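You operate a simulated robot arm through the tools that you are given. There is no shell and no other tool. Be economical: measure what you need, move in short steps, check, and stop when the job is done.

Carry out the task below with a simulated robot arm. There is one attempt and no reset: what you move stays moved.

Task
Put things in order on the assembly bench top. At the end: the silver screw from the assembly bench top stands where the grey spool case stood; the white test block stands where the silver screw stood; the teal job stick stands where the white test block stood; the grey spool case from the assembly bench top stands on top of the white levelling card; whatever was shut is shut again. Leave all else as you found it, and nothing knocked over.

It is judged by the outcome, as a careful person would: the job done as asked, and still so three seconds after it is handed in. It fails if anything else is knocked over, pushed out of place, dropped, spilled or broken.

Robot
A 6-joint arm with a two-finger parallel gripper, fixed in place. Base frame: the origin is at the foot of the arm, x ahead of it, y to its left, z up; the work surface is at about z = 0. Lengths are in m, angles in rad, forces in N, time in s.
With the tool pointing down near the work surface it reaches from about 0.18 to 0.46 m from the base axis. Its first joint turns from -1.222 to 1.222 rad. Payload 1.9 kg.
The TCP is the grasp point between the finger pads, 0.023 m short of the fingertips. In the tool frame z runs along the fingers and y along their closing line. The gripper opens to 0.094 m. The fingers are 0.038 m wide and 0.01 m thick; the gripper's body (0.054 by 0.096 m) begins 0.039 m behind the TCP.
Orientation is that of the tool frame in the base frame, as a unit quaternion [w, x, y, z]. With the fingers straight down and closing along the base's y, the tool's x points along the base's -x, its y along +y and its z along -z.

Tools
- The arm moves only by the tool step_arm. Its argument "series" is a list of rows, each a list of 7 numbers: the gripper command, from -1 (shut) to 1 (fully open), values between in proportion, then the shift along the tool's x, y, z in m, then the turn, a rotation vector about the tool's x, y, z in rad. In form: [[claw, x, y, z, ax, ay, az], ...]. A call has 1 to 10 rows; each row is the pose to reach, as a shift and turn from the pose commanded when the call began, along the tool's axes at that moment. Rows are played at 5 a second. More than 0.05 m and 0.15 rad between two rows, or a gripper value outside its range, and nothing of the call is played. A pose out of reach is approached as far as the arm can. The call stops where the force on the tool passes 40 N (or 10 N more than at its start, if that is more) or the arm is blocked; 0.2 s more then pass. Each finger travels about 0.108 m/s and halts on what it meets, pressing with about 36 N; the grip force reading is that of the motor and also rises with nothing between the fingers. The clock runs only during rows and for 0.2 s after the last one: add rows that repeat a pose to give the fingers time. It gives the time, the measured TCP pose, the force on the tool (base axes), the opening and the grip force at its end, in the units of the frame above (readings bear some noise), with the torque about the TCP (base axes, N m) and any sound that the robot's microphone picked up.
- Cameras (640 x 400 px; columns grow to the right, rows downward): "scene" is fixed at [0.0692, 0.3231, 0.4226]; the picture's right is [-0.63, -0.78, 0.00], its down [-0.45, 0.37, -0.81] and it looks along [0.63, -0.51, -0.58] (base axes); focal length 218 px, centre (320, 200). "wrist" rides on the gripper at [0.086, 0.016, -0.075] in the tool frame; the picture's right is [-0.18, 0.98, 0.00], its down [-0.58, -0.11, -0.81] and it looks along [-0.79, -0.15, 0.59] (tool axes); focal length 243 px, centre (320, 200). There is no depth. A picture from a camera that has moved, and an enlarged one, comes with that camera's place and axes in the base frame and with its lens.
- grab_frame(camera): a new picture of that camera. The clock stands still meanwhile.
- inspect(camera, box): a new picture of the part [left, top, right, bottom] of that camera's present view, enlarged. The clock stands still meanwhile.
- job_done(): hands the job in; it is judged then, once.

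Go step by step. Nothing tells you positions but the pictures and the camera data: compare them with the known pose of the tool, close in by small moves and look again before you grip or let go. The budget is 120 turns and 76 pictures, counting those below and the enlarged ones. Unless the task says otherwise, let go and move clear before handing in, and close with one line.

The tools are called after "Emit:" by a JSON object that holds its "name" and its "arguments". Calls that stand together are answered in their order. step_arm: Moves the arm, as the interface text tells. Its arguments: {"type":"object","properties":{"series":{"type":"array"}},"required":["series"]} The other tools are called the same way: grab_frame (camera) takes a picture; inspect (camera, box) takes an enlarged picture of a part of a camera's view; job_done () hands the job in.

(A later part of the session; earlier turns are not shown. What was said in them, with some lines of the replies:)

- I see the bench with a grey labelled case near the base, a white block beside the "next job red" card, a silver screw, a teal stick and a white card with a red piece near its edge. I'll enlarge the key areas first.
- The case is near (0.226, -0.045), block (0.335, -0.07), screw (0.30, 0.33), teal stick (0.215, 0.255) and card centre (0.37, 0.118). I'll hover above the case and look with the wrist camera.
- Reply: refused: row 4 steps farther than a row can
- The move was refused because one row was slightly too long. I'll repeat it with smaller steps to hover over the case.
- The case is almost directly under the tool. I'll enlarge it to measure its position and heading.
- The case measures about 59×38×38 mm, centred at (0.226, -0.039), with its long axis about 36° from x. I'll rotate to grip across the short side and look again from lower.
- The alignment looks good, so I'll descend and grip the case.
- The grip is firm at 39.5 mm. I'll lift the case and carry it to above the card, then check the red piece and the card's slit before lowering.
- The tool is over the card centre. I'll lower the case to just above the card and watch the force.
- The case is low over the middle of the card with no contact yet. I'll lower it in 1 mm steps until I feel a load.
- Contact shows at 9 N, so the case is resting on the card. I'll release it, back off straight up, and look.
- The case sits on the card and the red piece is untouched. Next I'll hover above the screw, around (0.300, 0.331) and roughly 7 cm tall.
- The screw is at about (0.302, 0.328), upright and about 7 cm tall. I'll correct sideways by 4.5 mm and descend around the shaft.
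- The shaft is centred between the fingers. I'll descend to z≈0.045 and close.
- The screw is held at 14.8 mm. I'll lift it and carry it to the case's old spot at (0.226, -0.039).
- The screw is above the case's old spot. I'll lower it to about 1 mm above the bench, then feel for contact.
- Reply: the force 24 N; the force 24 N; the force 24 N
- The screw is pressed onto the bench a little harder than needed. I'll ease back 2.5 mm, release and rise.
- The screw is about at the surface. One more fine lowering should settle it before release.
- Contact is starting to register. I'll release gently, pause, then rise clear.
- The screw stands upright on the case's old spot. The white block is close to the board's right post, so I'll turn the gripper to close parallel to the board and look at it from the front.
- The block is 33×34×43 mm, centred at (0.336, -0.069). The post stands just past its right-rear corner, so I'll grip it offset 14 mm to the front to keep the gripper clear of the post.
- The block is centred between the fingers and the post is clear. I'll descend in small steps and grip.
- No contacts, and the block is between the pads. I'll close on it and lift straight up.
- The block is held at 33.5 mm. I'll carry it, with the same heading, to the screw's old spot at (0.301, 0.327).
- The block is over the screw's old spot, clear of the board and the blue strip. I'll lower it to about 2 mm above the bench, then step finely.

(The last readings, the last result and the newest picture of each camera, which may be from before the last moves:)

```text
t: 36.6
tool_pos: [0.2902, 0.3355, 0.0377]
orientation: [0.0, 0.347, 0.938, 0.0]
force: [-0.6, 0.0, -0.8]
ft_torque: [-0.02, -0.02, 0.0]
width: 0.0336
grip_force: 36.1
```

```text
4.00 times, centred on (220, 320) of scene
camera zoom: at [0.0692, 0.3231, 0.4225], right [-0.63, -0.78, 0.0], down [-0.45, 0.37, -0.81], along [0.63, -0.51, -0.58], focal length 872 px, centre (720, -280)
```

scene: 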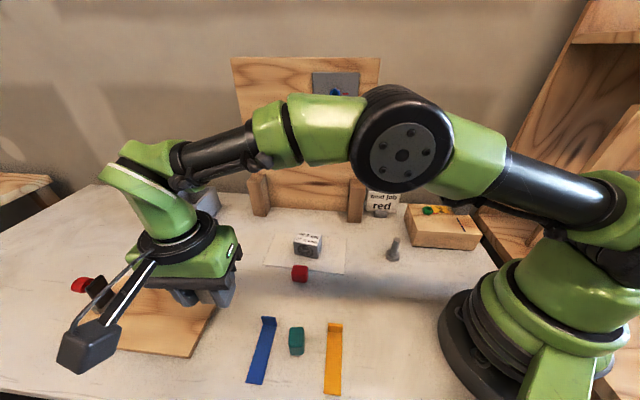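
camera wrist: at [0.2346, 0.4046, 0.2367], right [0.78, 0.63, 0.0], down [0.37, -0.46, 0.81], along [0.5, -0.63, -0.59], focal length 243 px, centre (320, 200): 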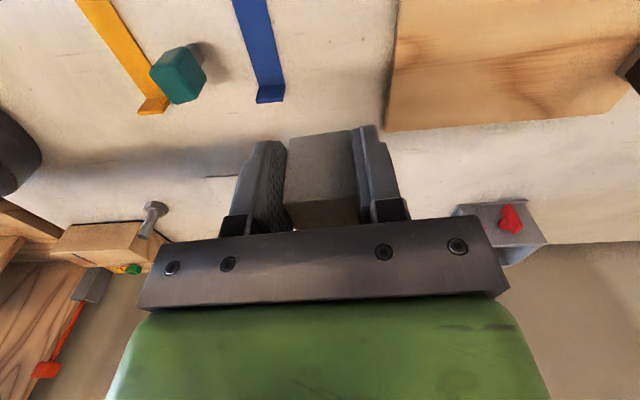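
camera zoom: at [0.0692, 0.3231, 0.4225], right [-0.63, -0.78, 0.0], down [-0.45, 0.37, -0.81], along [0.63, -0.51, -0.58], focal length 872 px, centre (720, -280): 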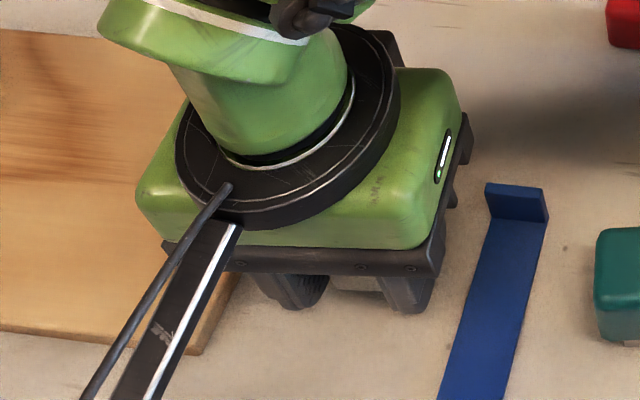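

Emit:
{"name": "step_arm", "arguments": {"series": [[-0.5, 0, 0, 0.001, 0, 0, 0], [-0.5, 0, 0, 0.002, 0, 0, 0], [-0.5, 0, 0, 0.002, 0, 0, 0]]}}

Emit:
{"name": "step_arm", "arguments": {"series": [[-0.5, 0, 0, 0.0008, 0, 0, 0], [-0.5, 0, 0, 0.0008, 0, 0, 0]]}}

```text
t: 37.4
tool_pos: [0.2907, 0.3351, 0.0349]
orientation: [0.0, 0.347, 0.938, 0.0]
force: [-0.8, 0.0, 0.0]
ft_torque: [-0.03, 0.0, 0.02]
width: 0.0336
grip_force: 36.4
```

```text
t: 38.0
tool_pos: [0.29, 0.3353, 0.0327]
orientation: [0.0, 0.347, 0.938, -0.001]
force: [0.0, -0.4, -1.0]
ft_torque: [0.01, 0.01, -0.02]
width: 0.0335
grip_force: 35.9
```

Emit:
{"name": "step_arm", "arguments": {"series": [[-0.5, 0, 0, 0.0006, 0, 0, 0], [-0.5, 0, 0, 0.0006, 0, 0, 0]]}}

```text
t: 38.6
tool_pos: [0.2897, 0.3352, 0.0328]
orientation: [0.001, 0.348, 0.938, 0.0]
force: [0.8, 0.1, -0.5]
ft_torque: [0.02, -0.01, -0.01]
width: 0.0335
grip_force: 35.9
```

Emit:
{"name": "step_arm", "arguments": {"series": [[-0.5, 0, 0, 0.0006, 0, 0, 0], [-0.5, 0, 0, 0.0006, 0, 0, 0]]}}

```text
t: 39.2
tool_pos: [0.2912, 0.3359, 0.0321]
orientation: [0.0, 0.346, 0.938, 0.0]
force: [-1.2, -0.5, 3.1]
ft_torque: [-0.05, -0.01, -0.04]
width: 0.0336
grip_force: 35.8
```

Light contact at 3 N. I'll release the block and rise.

Emit:
{"name": "step_arm", "arguments": {"series": [[-0.2, 0, 0, 0, 0, 0, 0], [0.05, 0, 0, 0, 0, 0, 0], [0.05, 0, 0, 0, 0, 0, 0], [0.05, 0, 0, -0.02, 0, 0, 0], [0.05, 0, 0, -0.05, 0, 0, 0], [0.05, 0, 0, -0.09, 0, 0, 0], [0.05, 0, 0, -0.13, 0, 0, 0], [0.05, 0, 0, -0.13, 0, 0, 0]]}}

Emit:
{"name": "grab_frame", "arguments": {"camera": "wrist"}}

Emit:
{"name": "inspect", "arguments": {"camera": "scene", "box": [140, 270, 300, 370]}}

```text
t: 41.0
tool_pos: [0.2913, 0.3363, 0.1633]
orientation: [0.0, 0.347, 0.938, 0.0]
force: [-0.6, 0.1, 0.6]
ft_torque: [-0.01, -0.03, -0.01]
width: 0.0493
grip_force: 0.0
```

```text
33 pictures are left
camera wrist: at [0.2364, 0.4052, 0.2391], right [0.78, 0.63, 0.0], down [0.37, -0.46, 0.81], along [0.5, -0.63, -0.59], focal length 243 px, centre (320, 200)
```

wrist: 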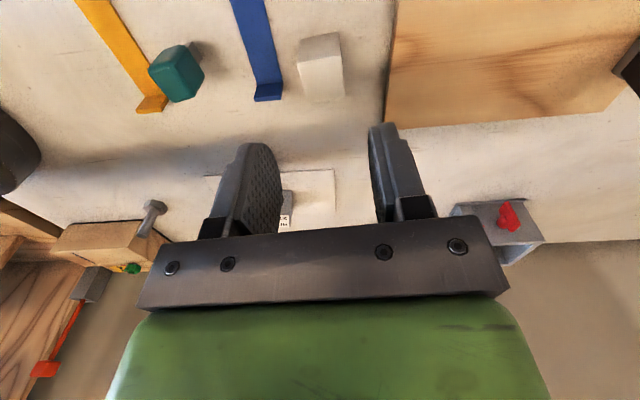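

```text
4.00 times, centred on (220, 320) of scene
camera zoom: at [0.0692, 0.3231, 0.4226], right [-0.63, -0.78, 0.0], down [-0.45, 0.37, -0.81], along [0.63, -0.51, -0.58], focal length 872 px, centre (720, -280)
```

zoom: 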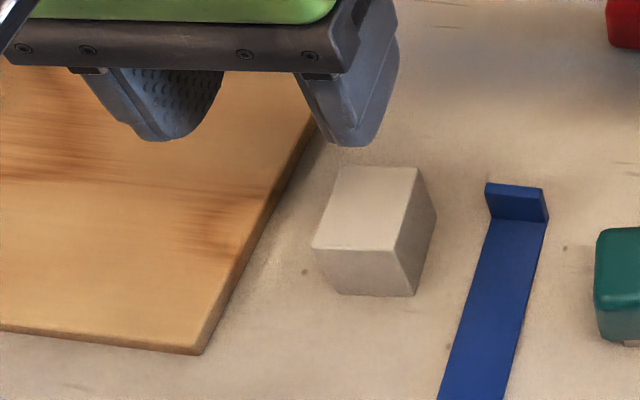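

The block stands on the screw's old spot. Next I'll hover above the teal stick, turning back to a neutral heading to inspect it.

Emit:
{"name": "step_arm", "arguments": {"series": [[0.05, 0.001, -0.02, 0, 0, 0, -0.12], [0.05, 0.002, -0.04, 0, 0, 0, -0.24], [0.05, 0.003, -0.06, 0, 0, 0, -0.36], [0.05, 0.004, -0.08, 0, 0, 0, -0.48], [0.05, 0.0046, -0.1, 0, 0, 0, -0.6], [0.05, 0.0046, -0.111, 0, 0, 0, -0.71], [0.05, 0.0046, -0.111, 0, 0, 0, -0.71]]}}

Emit:
{"name": "grab_frame", "arguments": {"camera": "wrist"}}

Emit:
{"name": "inspect", "arguments": {"camera": "wrist", "box": [240, 0, 400, 100]}}

```text
t: 42.6
tool_pos: [0.2136, 0.2553, 0.1614]
orientation: [0.0, -0.002, 1.0, 0.001]
force: [0.2, -0.5, 0.4]
ft_torque: [-0.01, 0.01, -0.01]
width: 0.0497
grip_force: 0.2
```

```text
31 pictures are left
camera wrist: at [0.1278, 0.2717, 0.2375], right [0.18, 0.98, 0.0], down [0.58, -0.11, 0.81], along [0.79, -0.15, -0.59], focal length 243 px, centre (320, 200)
```

wrist: 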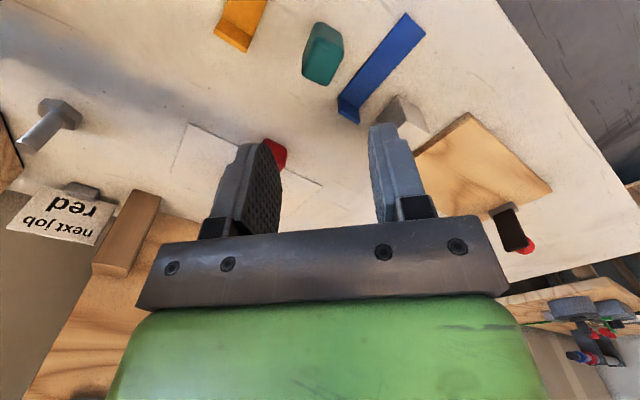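

```text
4.00 times, centred on (320, 50) of wrist
camera zoom: at [0.1278, 0.2717, 0.2375], right [0.18, 0.98, 0.0], down [0.58, -0.11, 0.81], along [0.79, -0.15, -0.59], focal length 970 px, centre (320, 800)
```

zoom: 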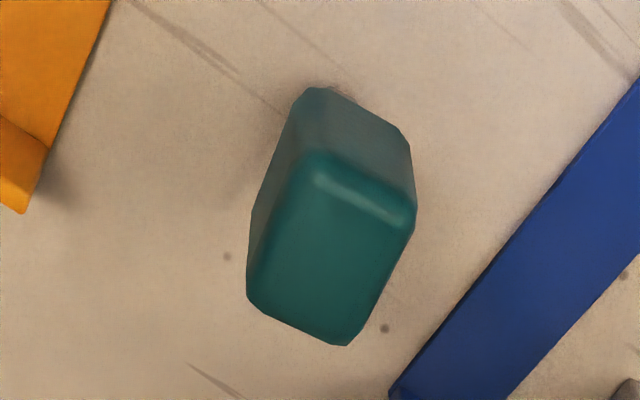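

The teal stick is a body about 22×28 mm standing on a narrow plug, with its top near z≈0.047. I'll align with its short side, offset to the front as before, and look from lower.

Emit:
{"name": "step_arm", "arguments": {"series": [[0.05, 0.003, 0.002, 0.01, 0, 0, 0.13], [0.05, 0.006, 0.004, 0.02, 0, 0, 0.26], [0.05, 0.009, 0.006, 0.03, 0, 0, 0.39], [0.05, 0.0115, 0.0095, 0.04, 0, 0, 0.52], [0.05, 0.0115, 0.0095, 0.045, 0, 0, 0.628], [0.05, 0.0115, 0.0095, 0.045, 0, 0, 0.628]]}}

Emit:
{"name": "grab_frame", "arguments": {"camera": "wrist"}}

Emit:
{"name": "inspect", "arguments": {"camera": "wrist", "box": [240, 30, 400, 130]}}

```text
t: 44.0
tool_pos: [0.2039, 0.2634, 0.1176]
orientation: [0.0, 0.309, 0.951, 0.0]
force: [-0.2, -0.1, 0.7]
ft_torque: [-0.02, -0.01, -0.03]
width: 0.0493
grip_force: 0.0
```

```text
29 pictures are left
camera wrist: at [0.1436, 0.3284, 0.1925], right [0.73, 0.69, 0.0], down [0.41, -0.43, 0.81], along [0.55, -0.59, -0.59], focal length 243 px, centre (320, 200)
```

wrist: 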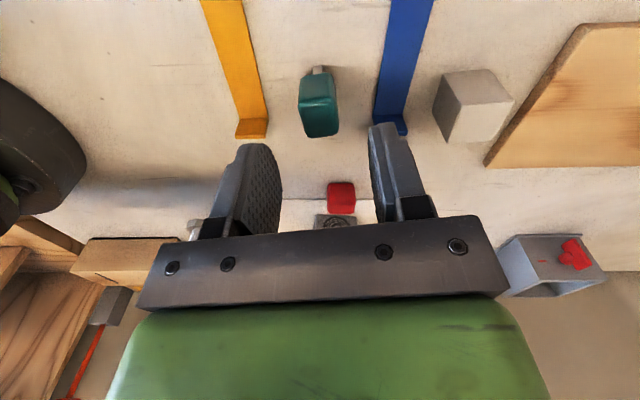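

```text
4.00 times, centred on (320, 80) of wrist
camera zoom: at [0.1436, 0.3284, 0.1925], right [0.73, 0.69, 0.0], down [0.41, -0.43, 0.81], along [0.55, -0.59, -0.59], focal length 970 px, centre (320, 680)
```

zoom: 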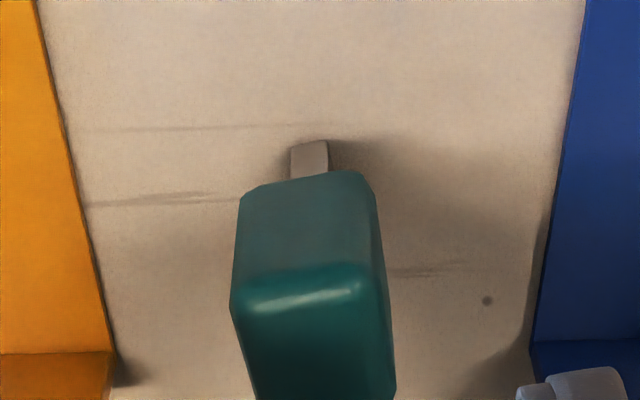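

Triangulating two views puts the stick's top at z≈0.06, with the body spanning z 0.03–0.06 over a 3 cm plug, centred at (0.2075, 0.2585). I'll descend around the body with the fingers open, then recheck the centring.

Emit:
{"name": "step_arm", "arguments": {"series": [[0.05, 0.004, -0.001, 0.01, 0, 0, 0], [0.05, 0.004, -0.001, 0.035, 0, 0, 0], [0.05, 0.004, -0.001, 0.055, 0, 0, 0], [0.05, 0.004, -0.001, 0.07, 0, 0, 0], [0.05, 0.004, -0.001, 0.07, 0, 0, 0]]}}

Emit:
{"name": "inspect", "arguments": {"camera": "wrist", "box": [200, 100, 440, 250]}}

Emit:
{"name": "inspect", "arguments": {"camera": "scene", "box": [220, 280, 380, 380]}}

```text
t: 45.2
tool_pos: [0.199, 0.2649, 0.0479]
orientation: [0.0, 0.309, 0.951, 0.0]
force: [0.0, 0.7, 0.1]
ft_torque: [-0.01, 0.0, -0.02]
width: 0.0493
grip_force: 0.1
```

```text
2.67 times, centred on (320, 175) of wrist
camera zoom: at [0.1399, 0.3293, 0.1225], right [0.73, 0.69, 0.0], down [0.41, -0.43, 0.81], along [0.55, -0.58, -0.59], focal length 647 px, centre (320, 267)
```

zoom: 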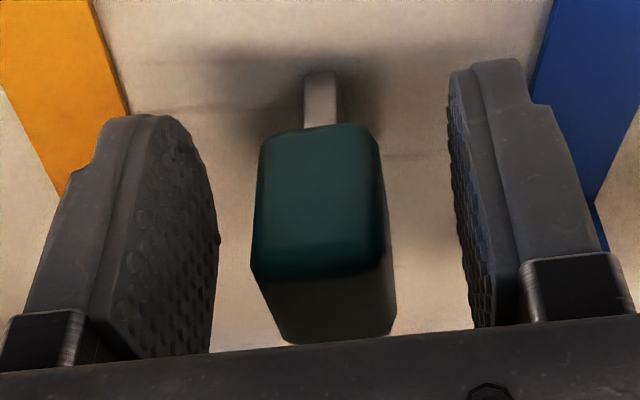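

```text
4.00 times, centred on (300, 330) of scene
camera zoom: at [0.0692, 0.3231, 0.4226], right [-0.63, -0.78, 0.0], down [-0.45, 0.37, -0.81], along [0.63, -0.51, -0.58], focal length 872 px, centre (400, -320)
```

zoom: 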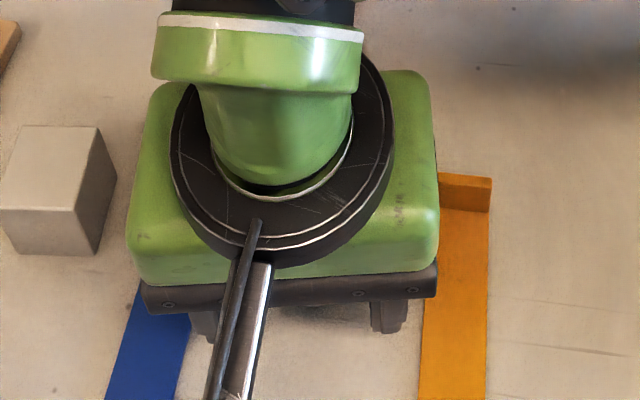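

The stick is laterally centred. I'll back 5 mm toward the front to leave room for the post later, then close gently.

Emit:
{"name": "step_arm", "arguments": {"series": [[0.05, 0.005, 0, 0, 0, 0, 0], [0.05, 0.005, 0, 0.001, 0, 0, 0], [-0.25, 0.005, 0, 0.001, 0, 0, 0], [-0.4, 0.005, 0, 0.001, 0, 0, 0], [-0.48, 0.005, 0, 0.001, 0, 0, 0], [-0.56, 0.005, 0, 0.001, 0, 0, 0], [-0.65, 0.005, 0, 0.001, 0, 0, 0], [-0.65, 0.005, 0, 0.001, 0, 0, 0]]}}

Emit:
{"name": "inspect", "arguments": {"camera": "wrist", "box": [200, 100, 440, 250]}}

```text
t: 47.0
tool_pos: [0.1947, 0.2685, 0.0463]
orientation: [0.0, 0.308, 0.951, 0.0]
force: [-0.6, 0.8, 1.0]
ft_torque: [0.02, 0.02, 0.02]
width: 0.0229
grip_force: 36.5
```

```text
2.67 times, centred on (320, 175) of wrist
camera zoom: at [0.1356, 0.3327, 0.1218], right [0.73, 0.69, 0.0], down [0.41, -0.43, 0.81], along [0.55, -0.58, -0.59], focal length 647 px, centre (320, 267)
```

zoom: 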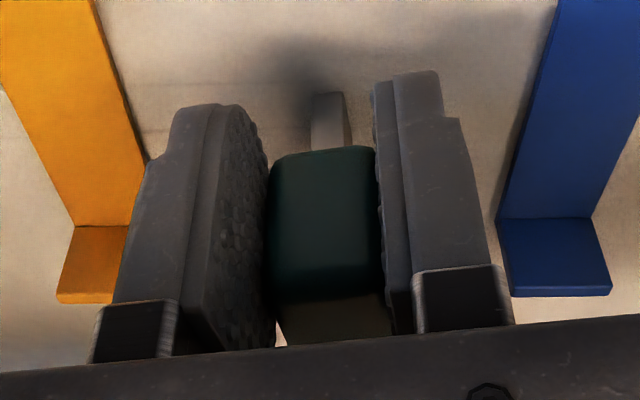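

The stick is held at 22.9 mm. I'll lift it and check it hangs straight.

Emit:
{"name": "step_arm", "arguments": {"series": [[-0.65, 0, 0, -0.01, 0, 0, 0], [-0.65, 0, 0, -0.03, 0, 0, 0], [-0.65, 0, 0, -0.06, 0, 0, 0], [-0.65, 0, 0, -0.09, 0, 0, 0], [-0.65, 0, 0, -0.12, 0, 0, 0], [-0.65, 0, 0, -0.12, 0, 0, 0]]}}

Emit:
{"name": "inspect", "arguments": {"camera": "wrist", "box": [200, 60, 440, 250]}}

Emit:
{"name": "inspect", "arguments": {"camera": "scene", "box": [220, 230, 380, 380]}}

```text
t: 48.4
tool_pos: [0.1954, 0.2673, 0.1671]
orientation: [0.0, 0.309, 0.951, 0.0]
force: [-0.8, -0.2, 0.2]
ft_torque: [0.01, 0.01, -0.03]
width: 0.023
grip_force: 36.2
```

```text
2.11 times, centred on (320, 155) of wrist
camera zoom: at [0.1353, 0.3327, 0.2411], right [0.73, 0.69, 0.0], down [0.41, -0.43, 0.81], along [0.55, -0.58, -0.59], focal length 511 px, centre (320, 295)
```

zoom: 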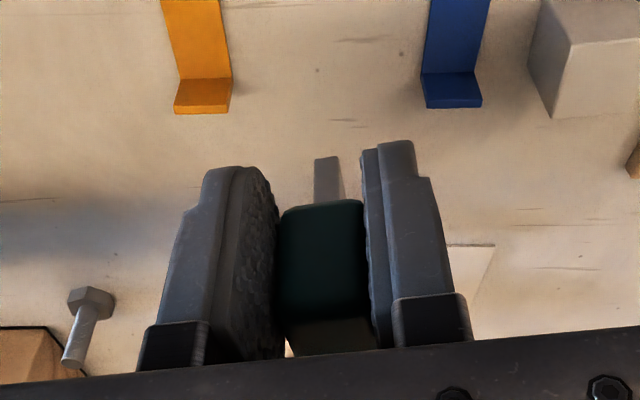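

```text
2.67 times, centred on (300, 305) of scene
camera zoom: at [0.0692, 0.3231, 0.4225], right [-0.63, -0.78, 0.0], down [-0.45, 0.37, -0.81], along [0.63, -0.51, -0.58], focal length 582 px, centre (373, -80)
```

zoom: 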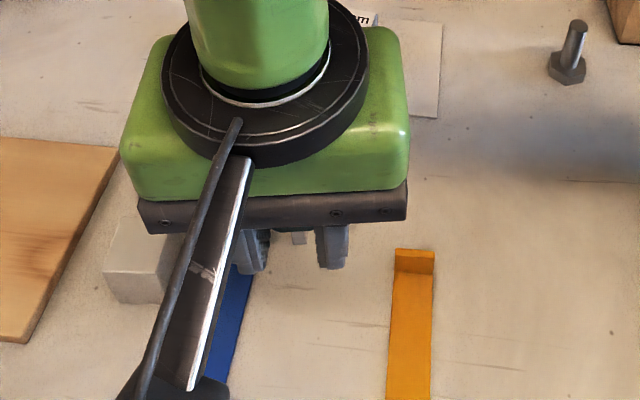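

It hangs straight with the plug down, and the other items are undisturbed. I'll carry it to above the block's old spot at (0.336, -0.069), turning slightly to parallel the board.

Emit:
{"name": "step_arm", "arguments": {"series": [[-0.65, -0.033, -0.0209, 0, 0, 0, 0.01], [-0.65, -0.066, -0.0417, 0, 0, 0, 0.02], [-0.65, -0.0991, -0.0626, 0, 0, 0, 0.03], [-0.65, -0.1321, -0.0834, 0, 0, 0, 0.04], [-0.65, -0.1651, -0.1043, 0, 0, 0, 0.05], [-0.65, -0.1981, -0.1251, 0, 0, 0, 0.06], [-0.65, -0.2312, -0.146, 0, 0, 0, 0.07], [-0.65, -0.2642, -0.1668, 0, 0, 0, 0.08], [-0.65, -0.2972, -0.1877, 0, 0, 0, 0.085], [-0.65, -0.2972, -0.1877, 0, 0, 0, 0.085]]}}

Emit:
{"name": "grab_frame", "arguments": {"camera": "wrist"}}

Emit:
{"name": "inspect", "arguments": {"camera": "scene", "box": [310, 150, 438, 230]}}

```text
t: 50.6
tool_pos: [0.3262, -0.0586, 0.1672]
orientation: [-0.001, 0.349, 0.937, 0.001]
force: [-0.9, 0.8, 0.3]
ft_torque: [0.0, -0.01, 0.0]
width: 0.0229
grip_force: 35.8
```

```text
22 pictures are left
camera wrist: at [0.2708, 0.0107, 0.2427], right [0.78, 0.62, 0.0], down [0.37, -0.46, 0.81], along [0.5, -0.63, -0.59], focal length 243 px, centre (320, 200)
```

wrist: 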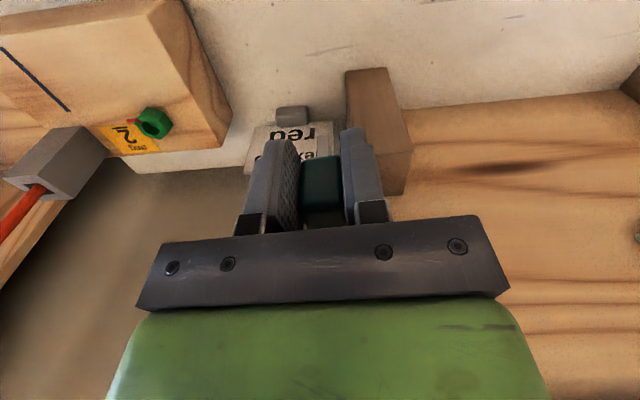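

```text
5.00 times, centred on (374, 190) of scene
camera zoom: at [0.0692, 0.323, 0.4226], right [-0.63, -0.78, 0.0], down [-0.45, 0.37, -0.81], along [0.63, -0.51, -0.58], focal length 1090 px, centre (50, 250)
```

zoom: 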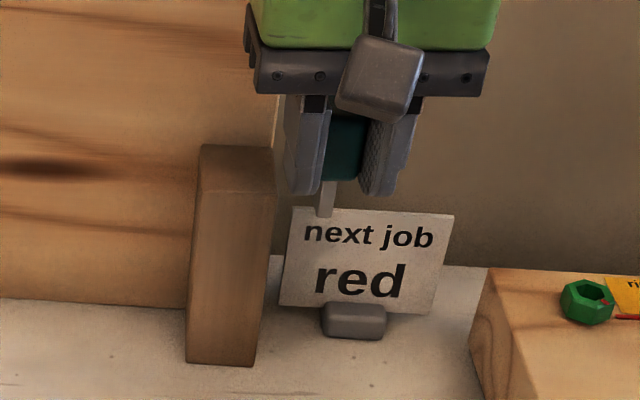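

The position matches where I picked the block. I'll lower to about 2.5 mm above the bench.

Emit:
{"name": "step_arm", "arguments": {"series": [[-0.65, 0, 0, 0.035, 0, 0, 0], [-0.65, 0, 0, 0.07, 0, 0, 0], [-0.65, 0, 0, 0.095, 0, 0, 0], [-0.65, 0, 0, 0.11, 0, 0, 0], [-0.65, 0, 0, 0.1175, 0, 0, 0], [-0.65, 0, 0, 0.1175, 0, 0, 0]]}}

Emit:
{"name": "inspect", "arguments": {"camera": "scene", "box": [310, 160, 438, 240]}}

```text
t: 52.0
tool_pos: [0.3259, -0.0571, 0.0489]
orientation: [0.0, 0.348, 0.937, 0.0]
force: [0.5, -0.4, -0.3]
ft_torque: [-0.03, -0.02, -0.04]
width: 0.0227
grip_force: 35.7
```

```text
5.00 times, centred on (374, 200) of scene
camera zoom: at [0.0692, 0.3231, 0.4226], right [-0.63, -0.78, 0.0], down [-0.45, 0.37, -0.81], along [0.63, -0.51, -0.58], focal length 1090 px, centre (50, 200)
```

zoom: 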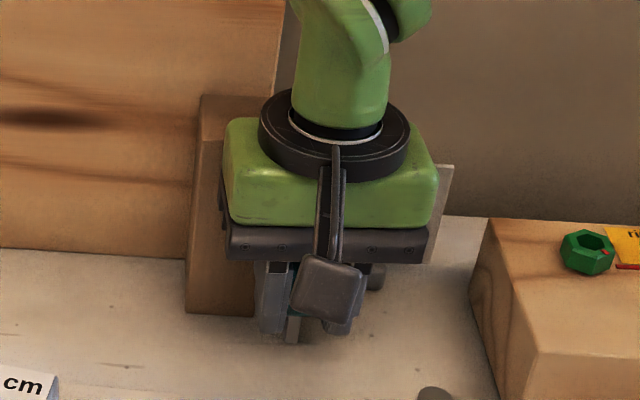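

No contact yet. I'll step down finely until the plug touches.

Emit:
{"name": "step_arm", "arguments": {"series": [[-0.65, 0, 0, 0.001, 0, 0, 0], [-0.65, 0, 0, 0.001, 0, 0, 0]]}}

Emit:
{"name": "step_arm", "arguments": {"series": [[-0.65, 0, 0, 0.0006, 0, 0, 0], [-0.65, 0, 0, 0.0006, 0, 0, 0]]}}

```text
t: 52.6
tool_pos: [0.3267, -0.0577, 0.0469]
orientation: [0.001, 0.349, 0.937, 0.0]
force: [0.3, 0.7, -0.8]
ft_torque: [-0.01, 0.01, 0.01]
width: 0.0229
grip_force: 36.1
```

```text
t: 53.2
tool_pos: [0.3266, -0.0587, 0.0478]
orientation: [0.0, 0.349, 0.937, 0.0]
force: [-0.6, 0.6, 0.1]
ft_torque: [-0.04, 0.01, 0.0]
width: 0.0232
grip_force: 35.8
```

Emit:
{"name": "step_arm", "arguments": {"series": [[-0.65, 0, 0, 0.0006, 0, 0, 0], [-0.65, 0, 0, 0.0006, 0, 0, 0]]}}

```text
t: 53.8
tool_pos: [0.3263, -0.058, 0.0459]
orientation: [0.0, 0.349, 0.937, 0.0]
force: [-0.5, -1.0, 0.9]
ft_torque: [-0.02, -0.03, 0.02]
width: 0.0227
grip_force: 36.3
```

Emit:
{"name": "step_arm", "arguments": {"series": [[-0.65, 0, 0, 0.0004, 0, 0, 0], [-0.65, 0, 0, 0.0004, 0, 0, 0]]}}

```text
t: 54.4
tool_pos: [0.3276, -0.0569, 0.0459]
orientation: [0.0, 0.349, 0.937, 0.001]
force: [-0.2, 2.6, 10.5]
ft_torque: [-0.01, -0.17, -0.01]
width: 0.0228
grip_force: 36.2
```

Contact came at 10 N. I'll ease back 0.4 mm to a light touch.

Emit:
{"name": "step_arm", "arguments": {"series": [[-0.65, 0, 0, -0.0004, 0, 0, 0], [-0.65, 0, 0, -0.0004, 0, 0, 0]]}}

```text
t: 55.0
tool_pos: [0.3261, -0.0584, 0.0464]
orientation: [0.0, 0.349, 0.937, 0.001]
force: [3.5, 1.4, 8.7]
ft_torque: [-0.02, -0.27, 0.04]
width: 0.023
grip_force: 35.9
```

Emit:
{"name": "step_arm", "arguments": {"series": [[-0.65, 0, 0, -0.0004, 0, 0, 0], [-0.65, 0, 0, -0.0004, 0, 0, 0]]}}

```text
t: 55.6
tool_pos: [0.3263, -0.0581, 0.0463]
orientation: [0.0, 0.349, 0.937, 0.0]
force: [3.3, -1.2, 8.6]
ft_torque: [-0.16, -0.19, 0.04]
width: 0.0229
grip_force: 36.0
```

Emit:
{"name": "step_arm", "arguments": {"series": [[-0.65, 0, 0, -0.0005, 0, 0, 0], [-0.65, 0, 0, -0.0005, 0, 0, 0]]}}

Emit:
{"name": "grab_frame", "arguments": {"camera": "wrist"}}

```text
t: 56.2
tool_pos: [0.3265, -0.0575, 0.0477]
orientation: [-0.001, 0.349, 0.937, 0.0]
force: [0.9, -0.7, 1.3]
ft_torque: [0.0, -0.02, -0.04]
width: 0.0231
grip_force: 36.0
```

```text
19 pictures are left
camera wrist: at [0.271, 0.0113, 0.1219], right [0.78, 0.62, 0.0], down [0.37, -0.46, 0.8], along [0.5, -0.63, -0.59], focal length 243 px, centre (320, 200)
```

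wrist: 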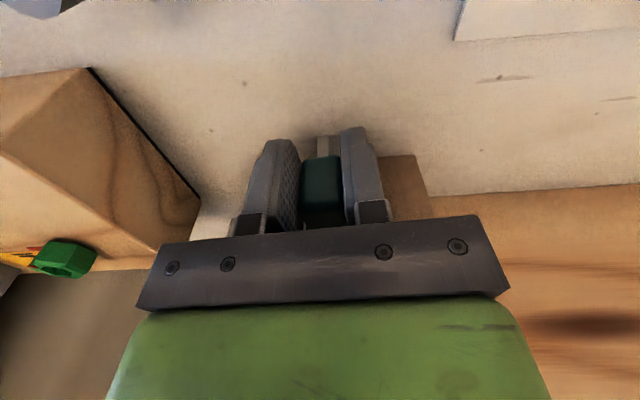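

Light contact of about 1 N and the stick is upright. I'll open slowly without moving, and check before rising.

Emit:
{"name": "step_arm", "arguments": {"series": [[-0.48, 0, 0, 0, 0, 0, 0], [-0.4, 0, 0, 0, 0, 0, 0], [-0.3, 0, 0, 0, 0, 0, 0], [-0.15, 0, 0, 0, 0, 0, 0], [0.0, 0, 0, 0, 0, 0, 0], [0.0, 0, 0, 0, 0, 0, 0]]}}

Emit:
{"name": "inspect", "arguments": {"camera": "wrist", "box": [200, 90, 440, 240]}}

```text
t: 57.6
tool_pos: [0.3261, -0.0573, 0.0465]
orientation: [0.0, 0.348, 0.937, 0.0]
force: [0.0, -1.1, -0.4]
ft_torque: [-0.01, -0.02, 0.03]
width: 0.0473
grip_force: 0.1
```

```text
2.67 times, centred on (320, 165) of wrist
camera zoom: at [0.2714, 0.0112, 0.122], right [0.78, 0.62, 0.0], down [0.37, -0.46, 0.81], along [0.5, -0.63, -0.59], focal length 647 px, centre (320, 293)
```

zoom: 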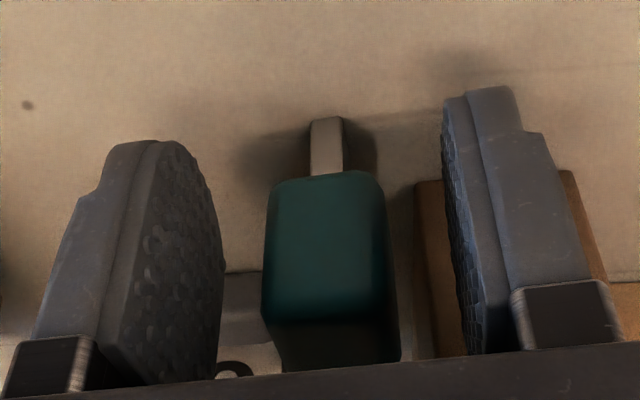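

The stick stands free between the open fingers. I'll rise slowly straight up, then look.

Emit:
{"name": "step_arm", "arguments": {"series": [[0.0, 0, 0, -0.01, 0, 0, 0], [0.0, 0, 0, -0.025, 0, 0, 0], [0.0, 0, 0, -0.045, 0, 0, 0], [0.0, 0, 0, -0.07, 0, 0, 0], [0.0, 0, 0, -0.1, 0, 0, 0], [0.0, 0, 0, -0.13, 0, 0, 0], [0.0, 0.04, 0, -0.15, 0, 0, 0], [0.0, 0.08, 0, -0.165, 0, 0, 0], [0.0, 0.08, 0, -0.165, 0, 0, 0]]}}

Emit:
{"name": "grab_frame", "arguments": {"camera": "wrist"}}

Emit:
{"name": "grab_frame", "arguments": {"camera": "scene"}}

```text
t: 59.6
tool_pos: [0.2643, -0.0054, 0.2109]
orientation: [-0.001, 0.349, 0.937, 0.0]
force: [0.3, -0.1, -0.1]
ft_torque: [-0.02, -0.01, -0.03]
width: 0.0469
grip_force: 0.1
```

```text
17 pictures are left
camera wrist: at [0.2101, 0.0635, 0.2868], right [0.78, 0.62, 0.0], down [0.37, -0.46, 0.81], along [0.5, -0.63, -0.59], focal length 243 px, centre (320, 200)
```

wrist: 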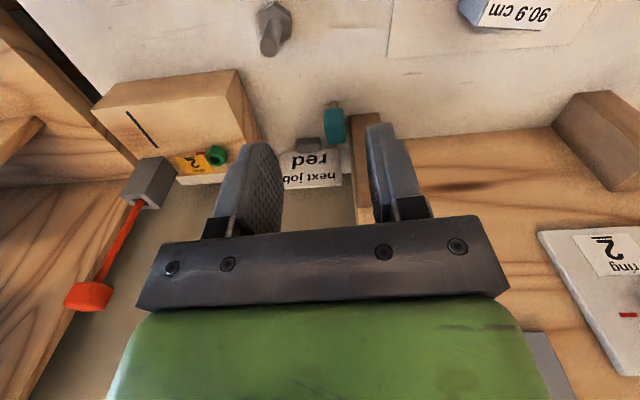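

```text
16 pictures are left
```

scene: 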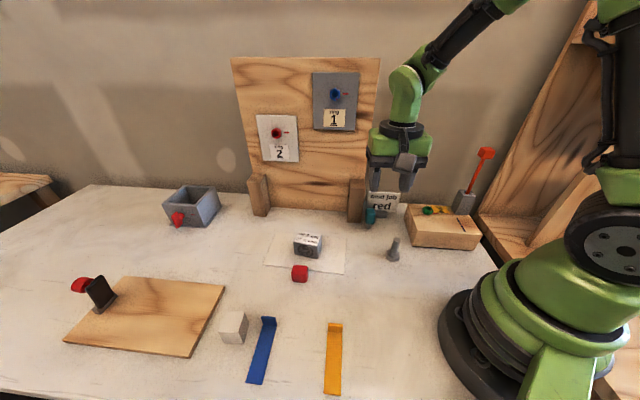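

Everything seems in place. One last enlarged check of the teal stick and the case on its card.

Emit:
{"name": "inspect", "arguments": {"camera": "scene", "box": [340, 170, 468, 270]}}

Emit:
{"name": "inspect", "arguments": {"camera": "scene", "box": [240, 210, 368, 290]}}

```text
4.00 times, centred on (404, 220) of scene
camera zoom: at [0.0692, 0.3231, 0.4226], right [-0.63, -0.78, 0.0], down [-0.45, 0.37, -0.81], along [0.63, -0.51, -0.58], focal length 872 px, centre (-16, 120)
```

zoom: 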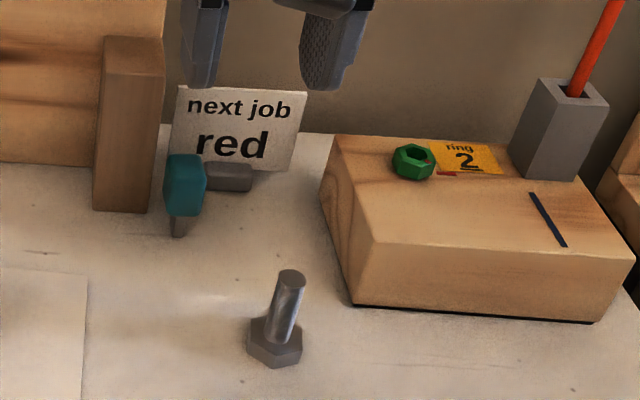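

```text
5.00 times, centred on (304, 250) of scene
camera zoom: at [0.0692, 0.3231, 0.4226], right [-0.63, -0.78, 0.0], down [-0.45, 0.37, -0.81], along [0.63, -0.51, -0.58], focal length 1090 px, centre (400, -50)
```

zoom: 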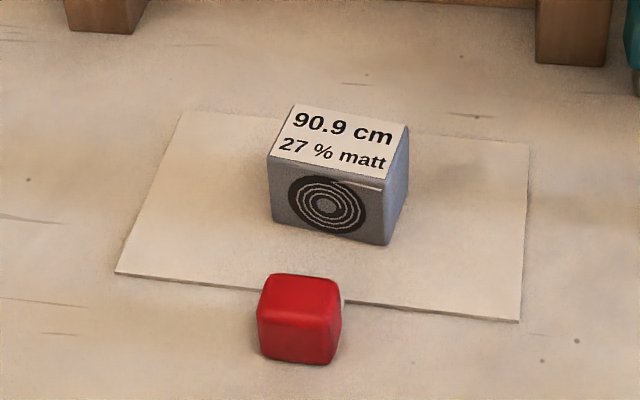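

All four objects are upright in their places and nothing else has moved. The gripper is clear, so I'm handing in.

Emit:
{"name": "job_done", "arguments": {}}

```text
The job is handed in.
```

I've handed the job in. The case is on the levelling card, the screw is where the case stood, the white block is where the screw stood, and the teal stick is where the block stood. In the last pictures all four were upright, nothing else had moved, and I hadn't opened anything that needed shutting.
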